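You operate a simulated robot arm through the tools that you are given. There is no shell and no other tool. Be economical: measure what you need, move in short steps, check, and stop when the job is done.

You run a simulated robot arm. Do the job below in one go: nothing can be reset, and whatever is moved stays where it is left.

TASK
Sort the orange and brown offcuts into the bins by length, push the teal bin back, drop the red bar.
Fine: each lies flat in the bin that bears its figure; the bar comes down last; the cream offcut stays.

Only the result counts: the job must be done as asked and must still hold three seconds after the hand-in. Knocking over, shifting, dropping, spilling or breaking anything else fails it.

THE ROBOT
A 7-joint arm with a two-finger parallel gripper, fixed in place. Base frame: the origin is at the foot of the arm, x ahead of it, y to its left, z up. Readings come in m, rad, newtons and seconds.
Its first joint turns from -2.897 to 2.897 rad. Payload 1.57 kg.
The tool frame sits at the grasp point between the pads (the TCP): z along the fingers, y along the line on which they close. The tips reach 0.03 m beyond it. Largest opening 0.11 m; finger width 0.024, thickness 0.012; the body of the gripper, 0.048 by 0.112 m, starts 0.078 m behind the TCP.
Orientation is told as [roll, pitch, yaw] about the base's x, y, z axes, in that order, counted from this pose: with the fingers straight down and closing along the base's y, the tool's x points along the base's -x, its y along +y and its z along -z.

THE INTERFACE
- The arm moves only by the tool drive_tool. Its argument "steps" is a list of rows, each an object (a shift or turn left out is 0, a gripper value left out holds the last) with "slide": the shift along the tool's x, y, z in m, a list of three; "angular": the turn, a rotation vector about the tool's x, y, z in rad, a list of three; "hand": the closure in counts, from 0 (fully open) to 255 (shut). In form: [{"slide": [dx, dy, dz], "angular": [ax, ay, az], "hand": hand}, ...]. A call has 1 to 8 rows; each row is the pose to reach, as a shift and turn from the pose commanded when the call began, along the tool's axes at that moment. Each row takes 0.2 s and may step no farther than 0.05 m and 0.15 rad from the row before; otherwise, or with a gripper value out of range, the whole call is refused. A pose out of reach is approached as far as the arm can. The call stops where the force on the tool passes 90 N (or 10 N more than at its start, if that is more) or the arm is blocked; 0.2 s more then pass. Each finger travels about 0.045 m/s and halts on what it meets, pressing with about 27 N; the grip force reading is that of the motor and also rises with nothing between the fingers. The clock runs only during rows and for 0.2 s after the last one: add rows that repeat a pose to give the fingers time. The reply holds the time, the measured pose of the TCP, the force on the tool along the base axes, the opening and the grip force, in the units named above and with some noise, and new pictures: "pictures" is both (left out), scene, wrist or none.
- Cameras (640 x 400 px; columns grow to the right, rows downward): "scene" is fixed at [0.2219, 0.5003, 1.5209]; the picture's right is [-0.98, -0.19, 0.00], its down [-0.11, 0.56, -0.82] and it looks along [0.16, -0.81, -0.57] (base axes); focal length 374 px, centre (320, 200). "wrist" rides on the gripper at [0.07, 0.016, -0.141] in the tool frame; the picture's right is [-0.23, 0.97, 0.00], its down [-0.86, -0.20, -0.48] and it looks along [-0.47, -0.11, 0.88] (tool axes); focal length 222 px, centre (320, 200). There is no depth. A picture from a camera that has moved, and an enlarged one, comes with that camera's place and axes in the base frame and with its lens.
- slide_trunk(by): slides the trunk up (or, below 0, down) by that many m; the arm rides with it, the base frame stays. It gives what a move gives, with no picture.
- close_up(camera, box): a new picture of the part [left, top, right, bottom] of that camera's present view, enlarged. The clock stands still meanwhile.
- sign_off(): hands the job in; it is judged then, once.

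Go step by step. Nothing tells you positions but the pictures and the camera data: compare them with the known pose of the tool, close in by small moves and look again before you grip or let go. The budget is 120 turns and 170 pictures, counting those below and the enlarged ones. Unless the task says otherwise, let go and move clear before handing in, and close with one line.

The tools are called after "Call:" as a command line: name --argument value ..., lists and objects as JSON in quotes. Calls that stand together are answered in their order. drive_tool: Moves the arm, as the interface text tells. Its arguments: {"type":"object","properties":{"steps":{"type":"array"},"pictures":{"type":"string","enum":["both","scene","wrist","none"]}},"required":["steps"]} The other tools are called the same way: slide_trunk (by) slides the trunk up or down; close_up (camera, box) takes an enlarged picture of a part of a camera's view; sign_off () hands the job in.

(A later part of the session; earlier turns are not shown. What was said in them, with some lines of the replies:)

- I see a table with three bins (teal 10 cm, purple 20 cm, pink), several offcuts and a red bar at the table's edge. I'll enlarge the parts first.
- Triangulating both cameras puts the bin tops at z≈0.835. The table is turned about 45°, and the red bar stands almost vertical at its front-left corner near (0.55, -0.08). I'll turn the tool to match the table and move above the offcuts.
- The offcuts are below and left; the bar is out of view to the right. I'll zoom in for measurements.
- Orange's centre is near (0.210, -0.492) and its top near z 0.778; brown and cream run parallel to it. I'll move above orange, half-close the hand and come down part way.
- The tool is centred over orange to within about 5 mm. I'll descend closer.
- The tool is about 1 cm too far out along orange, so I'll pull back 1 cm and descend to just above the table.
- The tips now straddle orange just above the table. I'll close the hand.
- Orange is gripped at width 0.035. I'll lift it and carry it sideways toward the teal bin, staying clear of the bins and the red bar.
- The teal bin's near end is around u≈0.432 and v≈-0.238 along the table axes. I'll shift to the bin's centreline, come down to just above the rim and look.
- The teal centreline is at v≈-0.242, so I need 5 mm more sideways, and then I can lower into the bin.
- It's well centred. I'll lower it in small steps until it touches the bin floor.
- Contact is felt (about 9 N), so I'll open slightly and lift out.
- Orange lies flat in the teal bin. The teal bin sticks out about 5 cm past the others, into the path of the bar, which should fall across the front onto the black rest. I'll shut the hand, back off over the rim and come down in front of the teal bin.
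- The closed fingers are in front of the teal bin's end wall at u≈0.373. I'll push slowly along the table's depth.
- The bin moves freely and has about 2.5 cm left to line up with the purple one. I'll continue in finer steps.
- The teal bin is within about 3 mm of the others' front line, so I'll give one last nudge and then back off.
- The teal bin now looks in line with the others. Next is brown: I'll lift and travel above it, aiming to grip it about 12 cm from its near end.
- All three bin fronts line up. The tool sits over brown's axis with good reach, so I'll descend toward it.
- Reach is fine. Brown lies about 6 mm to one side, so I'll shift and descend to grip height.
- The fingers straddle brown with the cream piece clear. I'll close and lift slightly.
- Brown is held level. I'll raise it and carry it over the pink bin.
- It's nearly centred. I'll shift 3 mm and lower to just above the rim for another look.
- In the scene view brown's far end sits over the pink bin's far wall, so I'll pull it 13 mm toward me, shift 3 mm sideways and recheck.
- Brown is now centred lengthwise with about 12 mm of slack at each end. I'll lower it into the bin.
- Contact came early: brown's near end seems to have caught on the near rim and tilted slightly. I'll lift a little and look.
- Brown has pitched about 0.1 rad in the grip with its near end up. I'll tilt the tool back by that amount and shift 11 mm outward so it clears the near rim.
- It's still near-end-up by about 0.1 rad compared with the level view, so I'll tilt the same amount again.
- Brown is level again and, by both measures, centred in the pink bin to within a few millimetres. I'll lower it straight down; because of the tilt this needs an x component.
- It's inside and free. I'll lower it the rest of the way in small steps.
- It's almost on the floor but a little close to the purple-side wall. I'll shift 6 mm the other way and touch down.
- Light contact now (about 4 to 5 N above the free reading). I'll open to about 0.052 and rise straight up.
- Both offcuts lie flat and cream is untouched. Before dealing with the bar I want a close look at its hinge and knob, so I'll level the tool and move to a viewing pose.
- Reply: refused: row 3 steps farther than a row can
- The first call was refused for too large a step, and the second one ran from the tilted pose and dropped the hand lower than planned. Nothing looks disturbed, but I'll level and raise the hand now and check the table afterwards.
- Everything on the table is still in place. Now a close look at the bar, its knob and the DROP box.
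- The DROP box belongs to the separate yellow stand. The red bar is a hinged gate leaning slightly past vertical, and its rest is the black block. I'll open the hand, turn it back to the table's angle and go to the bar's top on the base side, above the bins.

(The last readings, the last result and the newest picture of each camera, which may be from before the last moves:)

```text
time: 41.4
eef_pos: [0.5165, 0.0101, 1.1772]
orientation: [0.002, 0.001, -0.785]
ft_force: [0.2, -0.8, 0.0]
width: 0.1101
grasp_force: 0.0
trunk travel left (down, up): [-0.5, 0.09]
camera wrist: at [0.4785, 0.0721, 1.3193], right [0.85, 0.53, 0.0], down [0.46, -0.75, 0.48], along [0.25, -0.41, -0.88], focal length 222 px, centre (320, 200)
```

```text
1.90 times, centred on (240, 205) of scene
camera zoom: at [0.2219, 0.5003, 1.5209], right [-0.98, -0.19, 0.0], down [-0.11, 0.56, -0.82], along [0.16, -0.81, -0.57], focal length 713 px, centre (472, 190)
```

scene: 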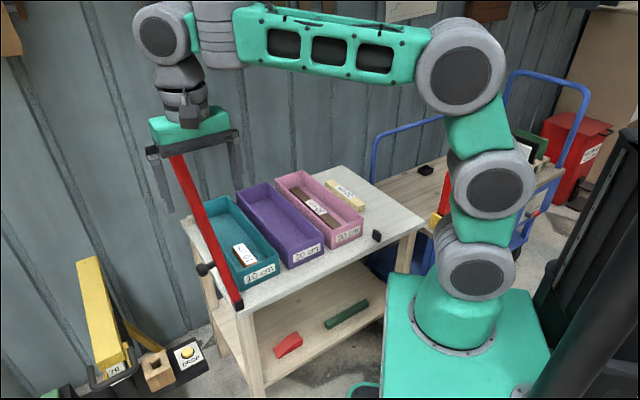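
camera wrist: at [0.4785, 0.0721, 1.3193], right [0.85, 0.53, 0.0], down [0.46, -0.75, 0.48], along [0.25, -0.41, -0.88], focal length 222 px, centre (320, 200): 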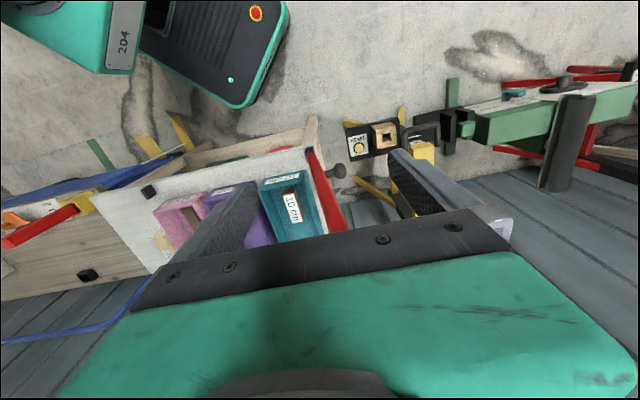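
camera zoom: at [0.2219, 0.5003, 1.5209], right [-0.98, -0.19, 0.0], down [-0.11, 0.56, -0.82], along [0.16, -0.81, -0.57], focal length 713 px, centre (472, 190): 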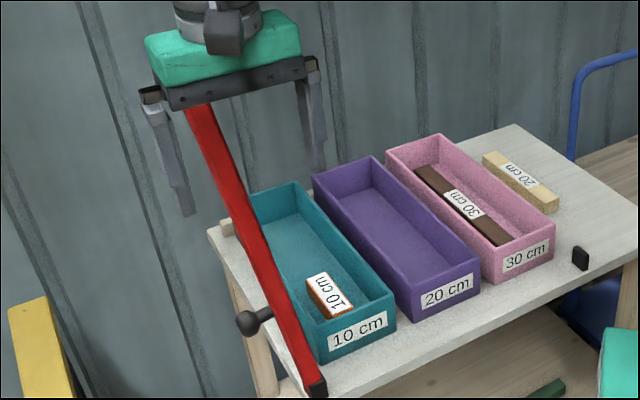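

The bar's top (z≈1.21, v≈-0.39) lies between the finger lines. I'll centre and advance so the fingers straddle it below the palm.

Call:
drive_tool --steps '[{"slide": [0, 0.012, 0]}, {"slide": [-0.03, 0.012, 0]}, {"slide": [-0.06, 0.012, 0]}, {"slide": [-0.09, 0.012, 0]}]'

Call:
close_up --camera "scene" --box '[130, 80, 270, 230]'

Call:
close_up --camera "wrist" --box '[200, 60, 480, 250]'

```text
time: 42.4
eef_pos: [0.5866, -0.0451, 1.1773]
orientation: [0.002, 0.002, -0.786]
ft_force: [0.6, 0.2, 0.3]
width: 0.1098
grasp_force: 0.2
trunk travel left (down, up): [-0.5, 0.09]
camera wrist: at [0.549, 0.0158, 1.32], right [0.85, 0.53, 0.0], down [0.46, -0.75, 0.48], along [0.25, -0.4, -0.88], focal length 222 px, centre (320, 200)
```

scene: 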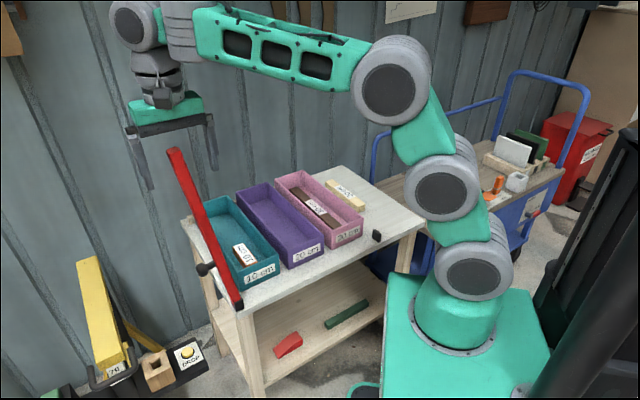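
wrist: 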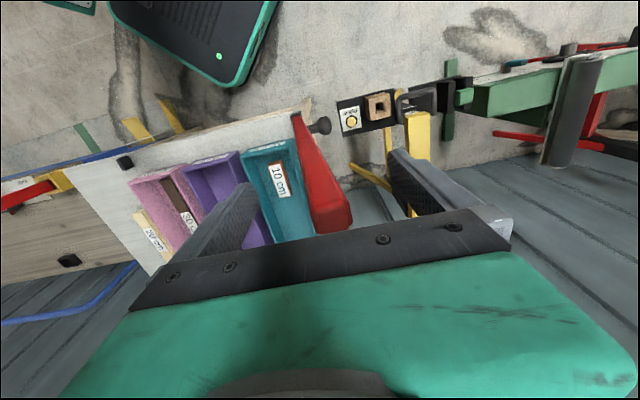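

```text
2.67 times, centred on (200, 155) of scene
camera zoom: at [0.2219, 0.5003, 1.5209], right [-0.98, -0.19, 0.0], down [-0.11, 0.56, -0.82], along [0.16, -0.81, -0.57], focal length 998 px, centre (640, 320)
```

zoom: 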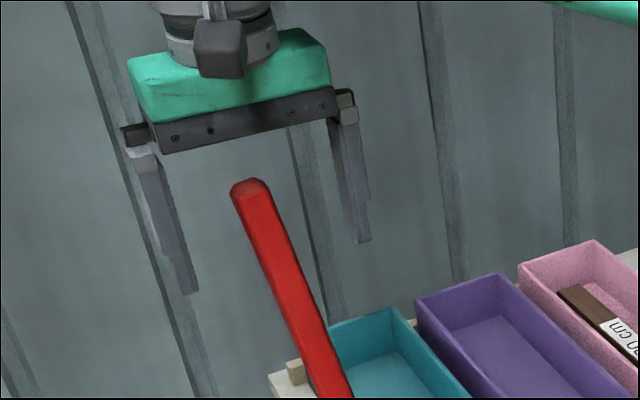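

```text
2.11 times, centred on (340, 155) of wrist
camera zoom: at [0.549, 0.0158, 1.32], right [0.85, 0.53, 0.0], down [0.46, -0.75, 0.48], along [0.25, -0.4, -0.88], focal length 468 px, centre (278, 295)
```

zoom: 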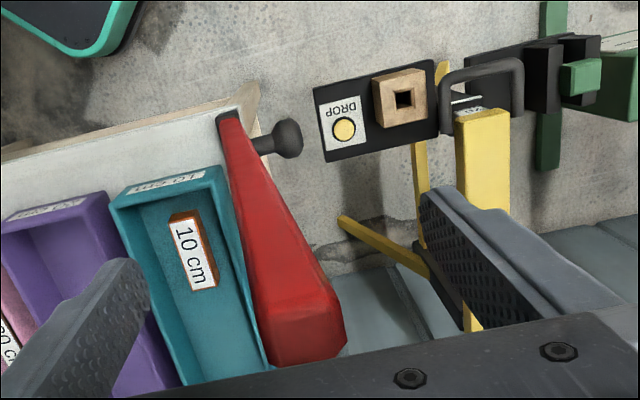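

The bar's top is at about u≈0.47 and z≈1.19, between the fingers in width. I'll advance 2 cm and lower 3 cm for a firmer straddle.

Call:
drive_tool --steps '[{"slide": [-0.022, 0.003, 0]}, {"slide": [-0.022, 0.003, 0.03]}]'

Call:
close_up --camera "scene" --box '[130, 80, 270, 230]'

Call:
close_up --camera "wrist" --box '[200, 60, 480, 250]'

```text
time: 43.0
eef_pos: [0.6046, -0.0561, 1.1474]
orientation: [-0.001, 0.0, -0.784]
ft_force: [-1.2, -0.4, -0.2]
width: 0.11
grasp_force: 0.0
trunk travel left (down, up): [-0.5, 0.09]
camera wrist: at [0.5671, 0.0031, 1.2898], right [0.85, 0.53, 0.0], down [0.46, -0.75, 0.48], along [0.25, -0.41, -0.88], focal length 222 px, centre (320, 200)
```

scene: 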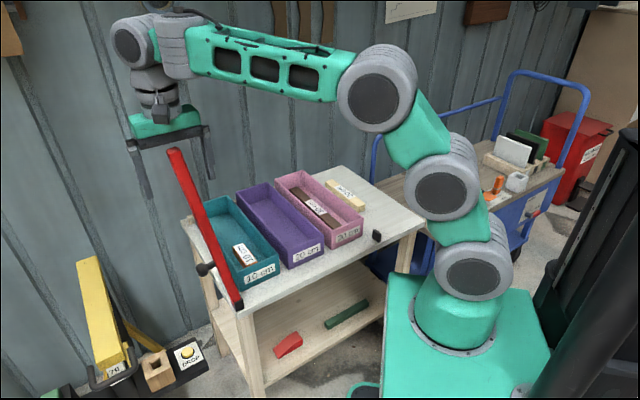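
wrist: 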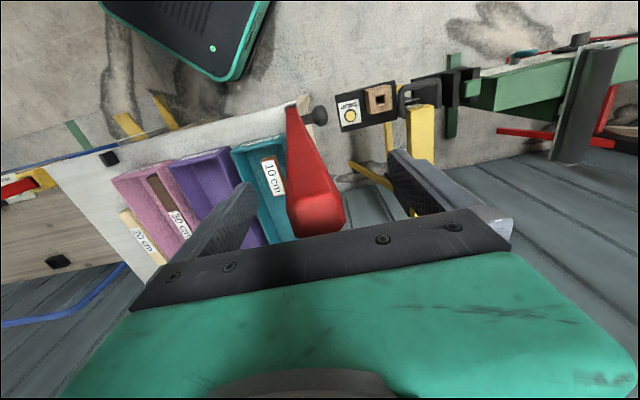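

```text
2.67 times, centred on (200, 155) of scene
camera zoom: at [0.2219, 0.5003, 1.5209], right [-0.98, -0.19, 0.0], down [-0.11, 0.56, -0.82], along [0.16, -0.81, -0.57], focal length 998 px, centre (640, 320)
```

zoom: 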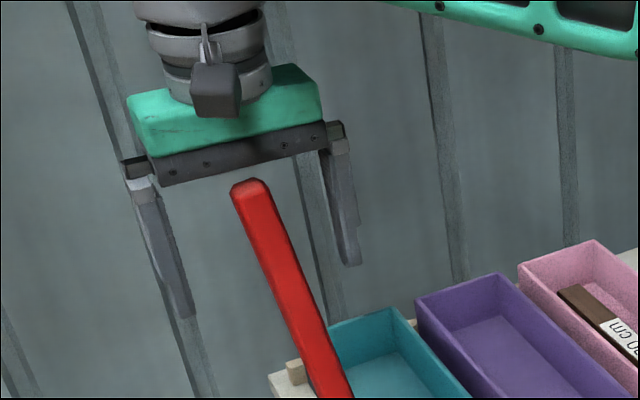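

```text
2.11 times, centred on (340, 155) of wrist
camera zoom: at [0.5671, 0.0031, 1.2898], right [0.85, 0.53, 0.0], down [0.46, -0.75, 0.48], along [0.25, -0.41, -0.88], focal length 468 px, centre (278, 295)
```

zoom: 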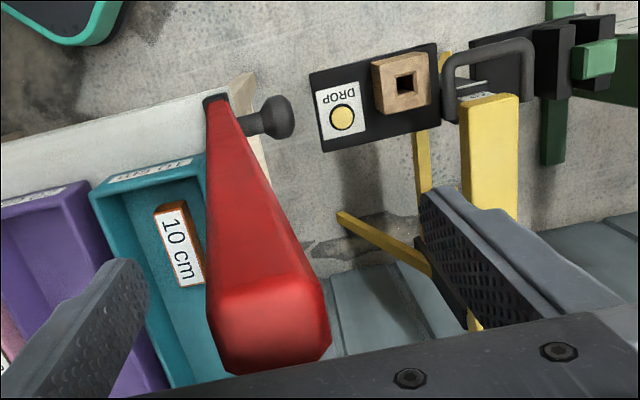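

The bar is straddled. Both offcuts are binned and the teal bin is back, so I'll now sweep the hand toward the bins; the outer finger should carry the bar upright.

Call:
drive_tool --steps '[{"slide": [0, -0.03, 0]}, {"slide": [0, -0.045, 0]}, {"slide": [0, -0.06, 0]}, {"slide": [0, -0.075, 0]}]'

Call:
close_up --camera "scene" --box '[130, 80, 330, 310]'

```text
time: 44.0
eef_pos: [0.5522, -0.1108, 1.1486]
orientation: [0.002, 0.001, -0.785]
ft_force: [-0.3, 0.5, -0.4]
width: 0.1099
grasp_force: 0.0
trunk travel left (down, up): [-0.5, 0.09]
camera wrist: at [0.5138, -0.0501, 1.2905], right [0.85, 0.53, 0.0], down [0.46, -0.75, 0.48], along [0.25, -0.4, -0.88], focal length 222 px, centre (320, 200)
```

scene: 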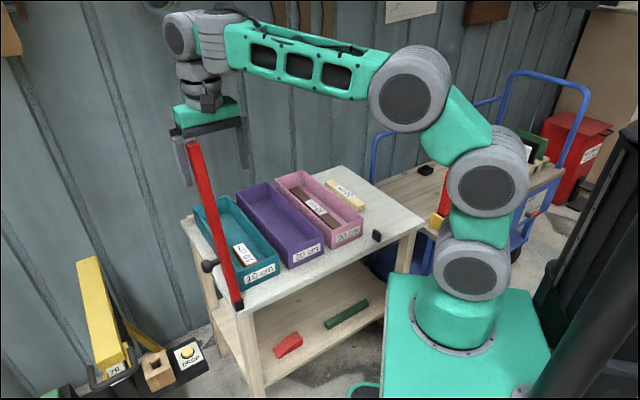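
wrist: 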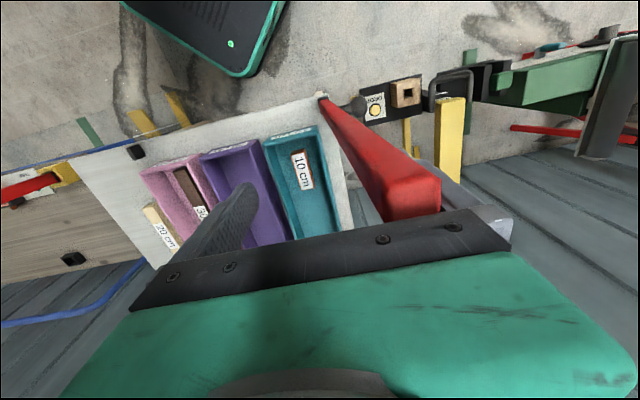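

```text
1.74 times, centred on (230, 195) of scene
camera zoom: at [0.2219, 0.5003, 1.5209], right [-0.98, -0.19, 0.0], down [-0.11, 0.56, -0.82], along [0.16, -0.81, -0.57], focal length 651 px, centre (476, 209)
```

zoom: 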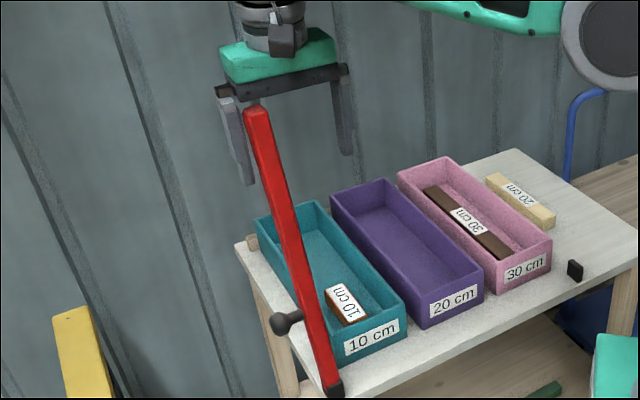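

The bar follows the finger freely. I'll continue a little past vertical.

Call:
drive_tool --steps '[{"slide": [0, -0.015, 0]}, {"slide": [0, -0.03, 0]}, {"slide": [0, -0.045, 0]}, {"slide": [0, -0.06, 0]}]'

Call:
close_up --camera "scene" --box '[130, 80, 330, 310]'

```text
time: 45.0
eef_pos: [0.5087, -0.1542, 1.1488]
orientation: [0.002, 0.002, -0.783]
ft_force: [0.1, -0.3, 0.0]
width: 0.1099
grasp_force: 0.0
trunk travel left (down, up): [-0.5, 0.09]
camera wrist: at [0.4711, -0.093, 1.2898], right [0.85, 0.53, 0.0], down [0.46, -0.75, 0.48], along [0.25, -0.4, -0.88], focal length 222 px, centre (320, 200)
```

scene: 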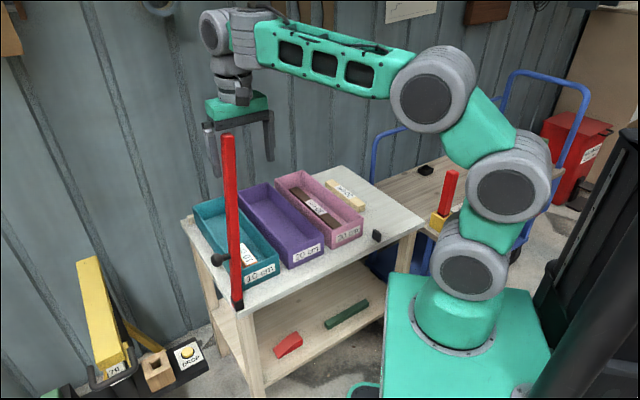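
wrist: 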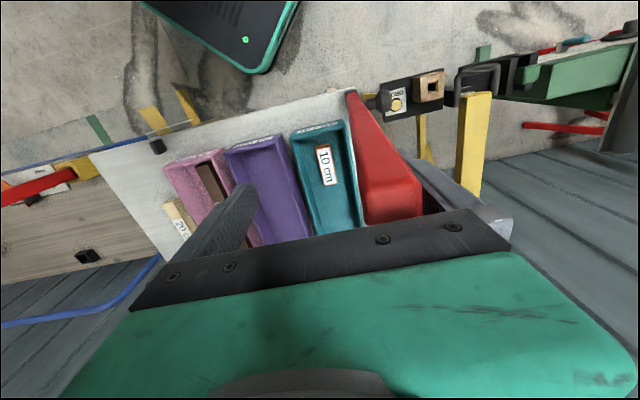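

```text
1.74 times, centred on (230, 195) of scene
camera zoom: at [0.2219, 0.5003, 1.5209], right [-0.98, -0.19, 0.0], down [-0.11, 0.56, -0.82], along [0.16, -0.81, -0.57], focal length 651 px, centre (476, 209)
```

zoom: 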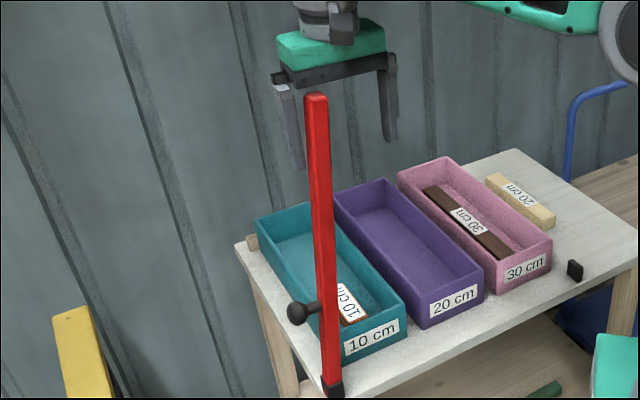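

The bar is at about vertical or just past it. I'll hold briefly to see whether it tips by itself.

Call:
drive_tool --steps '[{"slide": [0, -0.005, 0]}, {"slide": [0, -0.01, 0]}, {"slide": [0, -0.01, 0]}]' --pictures "wrist"

Call:
close_up --camera "scene" --box '[130, 80, 330, 310]'

```text
time: 45.8
eef_pos: [0.5002, -0.1607, 1.1478]
orientation: [0.001, 0.001, -0.787]
ft_force: [-0.7, -0.2, -0.2]
width: 0.11
grasp_force: 0.0
trunk travel left (down, up): [-0.5, 0.09]
camera wrist: at [0.4642, -0.1, 1.2901], right [0.85, 0.53, 0.0], down [0.46, -0.75, 0.48], along [0.25, -0.4, -0.88], focal length 222 px, centre (320, 200)
```

wrist: 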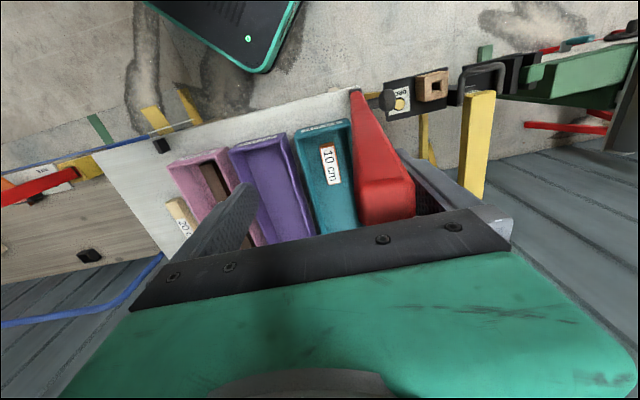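

```text
1.74 times, centred on (230, 195) of scene
camera zoom: at [0.2219, 0.5003, 1.5209], right [-0.98, -0.19, 0.0], down [-0.11, 0.56, -0.82], along [0.16, -0.81, -0.57], focal length 651 px, centre (476, 209)
```

zoom: 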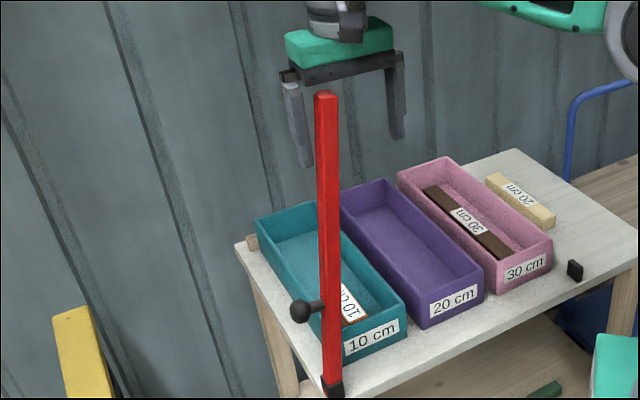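

The bar only moves while pushed, so the hinge has some friction. I'll push on in the same direction.

Call:
drive_tool --steps '[{"slide": [0, -0.02, 0]}, {"slide": [0, -0.04, 0]}, {"slide": [0, -0.06, 0]}, {"slide": [0, -0.06, 0]}]' --pictures "wrist"

Call:
close_up --camera "scene" --box '[150, 80, 350, 310]'

```text
time: 46.8
eef_pos: [0.4588, -0.2028, 1.1482]
orientation: [0.003, 0.003, -0.785]
ft_force: [0.0, 0.0, -1.3]
width: 0.1101
grasp_force: 0.0
trunk travel left (down, up): [-0.5, 0.09]
camera wrist: at [0.4215, -0.1424, 1.2898], right [0.85, 0.53, 0.0], down [0.46, -0.75, 0.48], along [0.25, -0.4, -0.88], focal length 222 px, centre (320, 200)
```

wrist: 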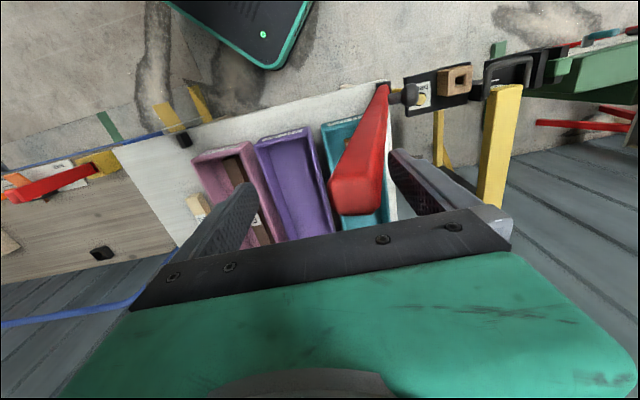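

```text
1.74 times, centred on (250, 195) of scene
camera zoom: at [0.2219, 0.5003, 1.5209], right [-0.98, -0.19, 0.0], down [-0.11, 0.56, -0.82], along [0.16, -0.81, -0.57], focal length 651 px, centre (442, 209)
```

zoom: 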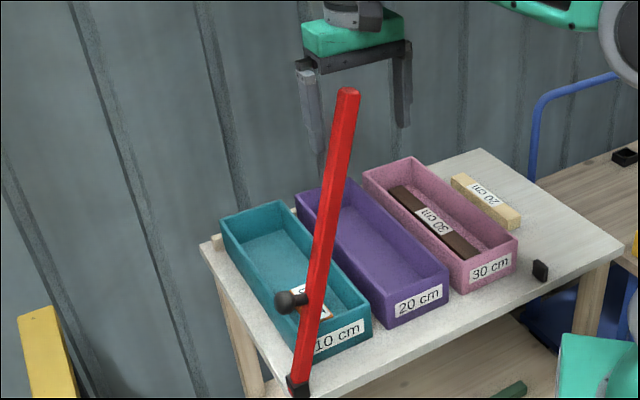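

The bar has left the outer finger and is tipping over. I'll withdraw toward the base so it can come down freely.

Call:
drive_tool --steps '[{"slide": [0.049, 0, 0]}, {"slide": [0.095, 0, -0.01]}, {"slide": [0.13, 0, -0.03]}, {"slide": [0.13, 0, -0.05]}, {"slide": [0.13, 0, -0.05]}, {"slide": [0.13, 0, -0.05]}]'

Call:
close_up --camera "scene" --box '[160, 140, 440, 315]'

```text
time: 48.2
eef_pos: [0.3679, -0.1131, 1.1974]
orientation: [0.002, 0.002, -0.785]
ft_force: [0.4, 0.7, 0.5]
width: 0.1101
grasp_force: 0.1
trunk travel left (down, up): [-0.5, 0.09]
camera wrist: at [0.3301, -0.0509, 1.3391], right [0.85, 0.53, 0.0], down [0.46, -0.75, 0.48], along [0.25, -0.4, -0.88], focal length 222 px, centre (320, 200)
```

scene: 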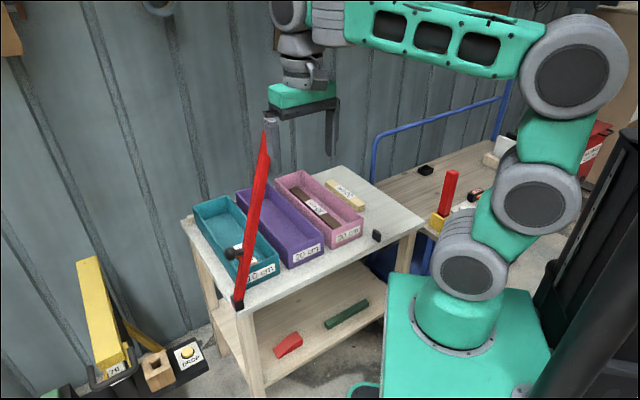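
wrist: 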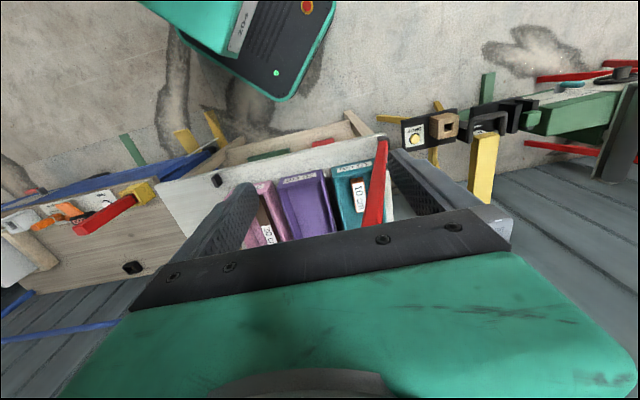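

```text
2.29 times, centred on (300, 228) of scene
camera zoom: at [0.2219, 0.5003, 1.5209], right [-0.98, -0.19, 0.0], down [-0.11, 0.56, -0.82], along [0.16, -0.81, -0.57], focal length 856 px, centre (366, 137)
```

zoom: 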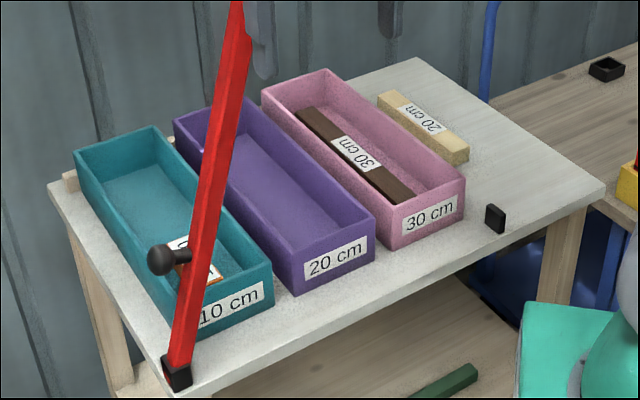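

The bar leans well over toward the rest and may be sinking slowly. I'll wait and watch with the hand clear.

Call:
drive_tool --steps '[{"slide": [0, 0, 0]}, {"slide": [0.01, 0, -0.01]}, {"slide": [0.02, 0, -0.02]}, {"slide": [0.03, 0, -0.02]}, {"slide": [0.03, 0, -0.02]}, {"slide": [0.03, 0, -0.02]}, {"slide": [0.03, 0, -0.02]}]' --pictures "scene"

```text
time: 49.8
eef_pos: [0.3474, -0.0896, 1.2184]
orientation: [0.003, 0.001, -0.785]
ft_force: [-0.5, 0.0, -0.5]
width: 0.1101
grasp_force: 0.1
trunk travel left (down, up): [-0.5, 0.09]
```

scene: 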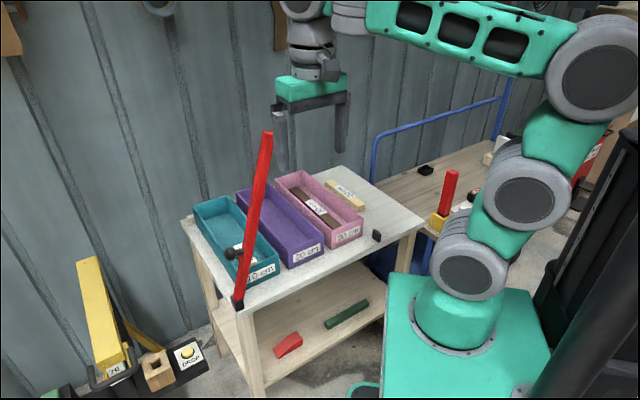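

The hinge holds by friction, so the bar has to be led all the way down. I'll shut the hand, go back to the bar's outer side and push it down along its arc with the fingertips.

Call:
drive_tool --steps '[{"slide": [0, 0.03, 0.01], "hand": 255}, {"slide": [0, 0.07, 0.03], "hand": 255}, {"slide": [0, 0.11, 0.05], "hand": 255}, {"slide": [-0.03, 0.11, 0.068], "hand": 255}, {"slide": [-0.07, 0.11, 0.068], "hand": 255}, {"slide": [-0.11, 0.11, 0.068], "hand": 255}, {"slide": [-0.146, 0.11, 0.068], "hand": 255}]'

Call:
close_up --camera "scene" --box '[150, 80, 350, 310]'

```text
time: 51.4
eef_pos: [0.5289, -0.1152, 1.1509]
orientation: [0.001, 0.002, -0.784]
ft_force: [0.3, 0.4, 0.3]
width: 0.0
grasp_force: 18.2
trunk travel left (down, up): [-0.5, 0.09]
camera wrist: at [0.4904, -0.0546, 1.2929], right [0.85, 0.53, 0.0], down [0.46, -0.75, 0.48], along [0.25, -0.4, -0.88], focal length 222 px, centre (320, 200)
```

scene: 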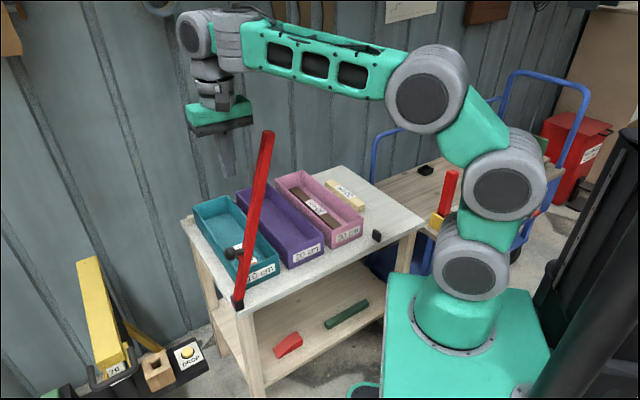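
wrist: 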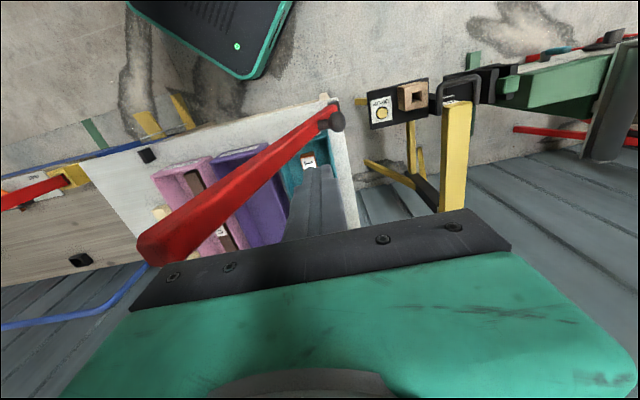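

```text
1.74 times, centred on (250, 195) of scene
camera zoom: at [0.2219, 0.5003, 1.5209], right [-0.98, -0.19, 0.0], down [-0.11, 0.56, -0.82], along [0.16, -0.81, -0.57], focal length 651 px, centre (442, 209)
```

zoom: 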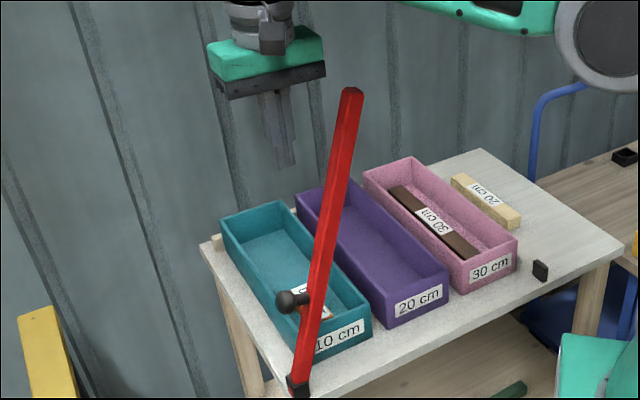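

The finger is level with the bar's upper part with a small gap. I'll start leading it down the arc to about 37°.

Call:
drive_tool --steps '[{"slide": [0, -0.03, 0.006]}, {"slide": [0, -0.0605, 0.013]}, {"slide": [0, -0.0905, 0.024]}, {"slide": [0, -0.1185, 0.037]}, {"slide": [0, -0.14, 0.05]}, {"slide": [0, -0.1565, 0.0604]}]'

Call:
close_up --camera "scene" --box '[180, 100, 400, 310]'

```text
time: 52.8
eef_pos: [0.416, -0.2258, 1.089]
orientation: [0.001, 0.0, -0.783]
ft_force: [0.1, 0.0, -0.6]
width: 0.0
grasp_force: 21.6
trunk travel left (down, up): [-0.5, 0.09]
camera wrist: at [0.3791, -0.1646, 1.2318], right [0.85, 0.53, 0.0], down [0.46, -0.75, 0.48], along [0.25, -0.41, -0.88], focal length 222 px, centre (320, 200)
```

scene: 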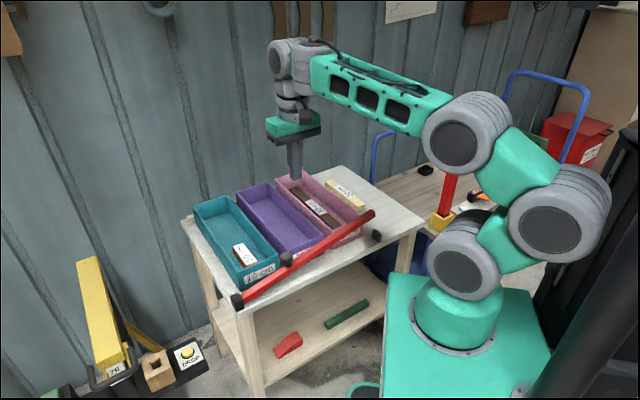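
wrist: 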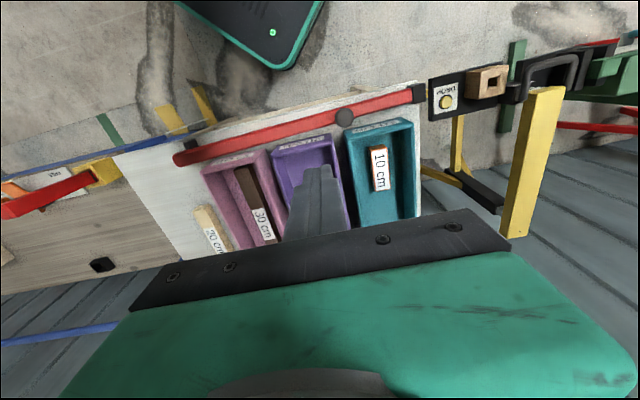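

```text
1.90 times, centred on (290, 205) of scene
camera zoom: at [0.2219, 0.5003, 1.5209], right [-0.98, -0.19, 0.0], down [-0.11, 0.56, -0.82], along [0.16, -0.81, -0.57], focal length 713 px, centre (377, 190)
```

zoom: 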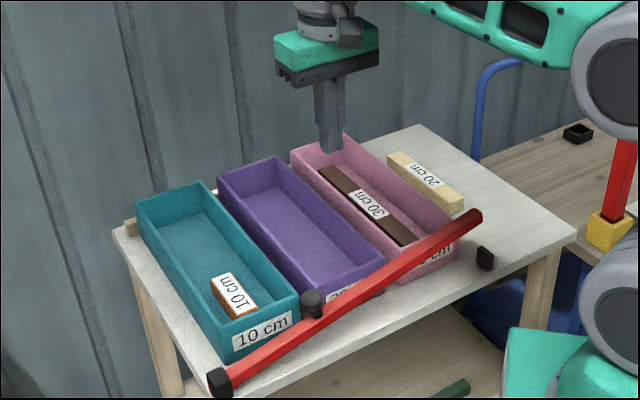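

The bar has let go and is falling toward its rest. I'll hold still and watch it settle.

Call:
drive_tool --steps '[{"slide": [0, 0, -0.01]}, {"slide": [0, 0, -0.02]}, {"slide": [0, 0, -0.02]}, {"slide": [0, 0, -0.02]}, {"slide": [0, 0, -0.02]}, {"slide": [0, 0, -0.02]}]' --pictures "wrist"

Call:
close_up --camera "scene" --box '[180, 150, 420, 310]'

```text
time: 54.2
eef_pos: [0.4165, -0.225, 1.1092]
orientation: [0.003, -0.001, -0.786]
ft_force: [0.2, -0.6, -0.1]
width: 0.0
grasp_force: 21.3
trunk travel left (down, up): [-0.5, 0.09]
camera wrist: at [0.3792, -0.1646, 1.2511], right [0.85, 0.53, 0.0], down [0.46, -0.75, 0.48], along [0.25, -0.4, -0.88], focal length 222 px, centre (320, 200)
```

wrist: 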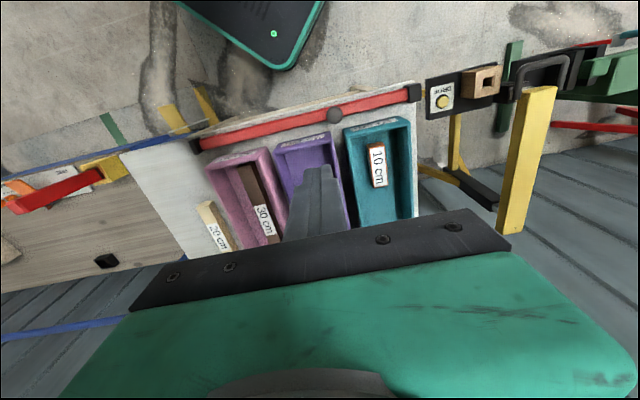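

```text
2.50 times, centred on (300, 230) of scene
camera zoom: at [0.2219, 0.5003, 1.5209], right [-0.98, -0.19, 0.0], down [-0.11, 0.56, -0.82], along [0.16, -0.81, -0.57], focal length 936 px, centre (370, 125)
```

zoom: 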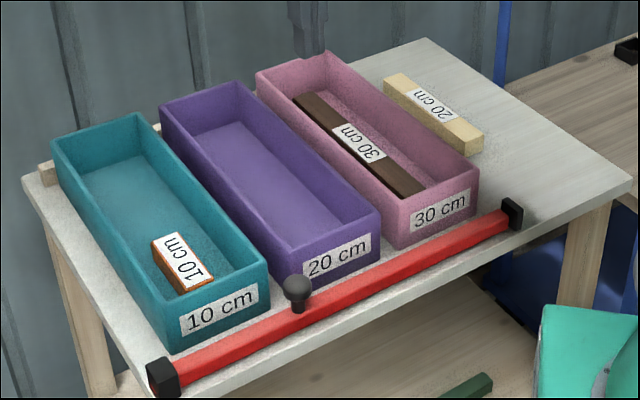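

The bar lies flat across the bin fronts in its rest, both offcuts lie flat in their matching bins, and cream is untouched. The hand is clear, so I'm handing in.

Call:
sign_off

```text
The job is handed in.
```

The job is handed in: orange is in the 10 cm bin and brown in the 30 cm bin, the teal bin is pushed back level with the other two, the red bar came down last, and the cream offcut was not touched.
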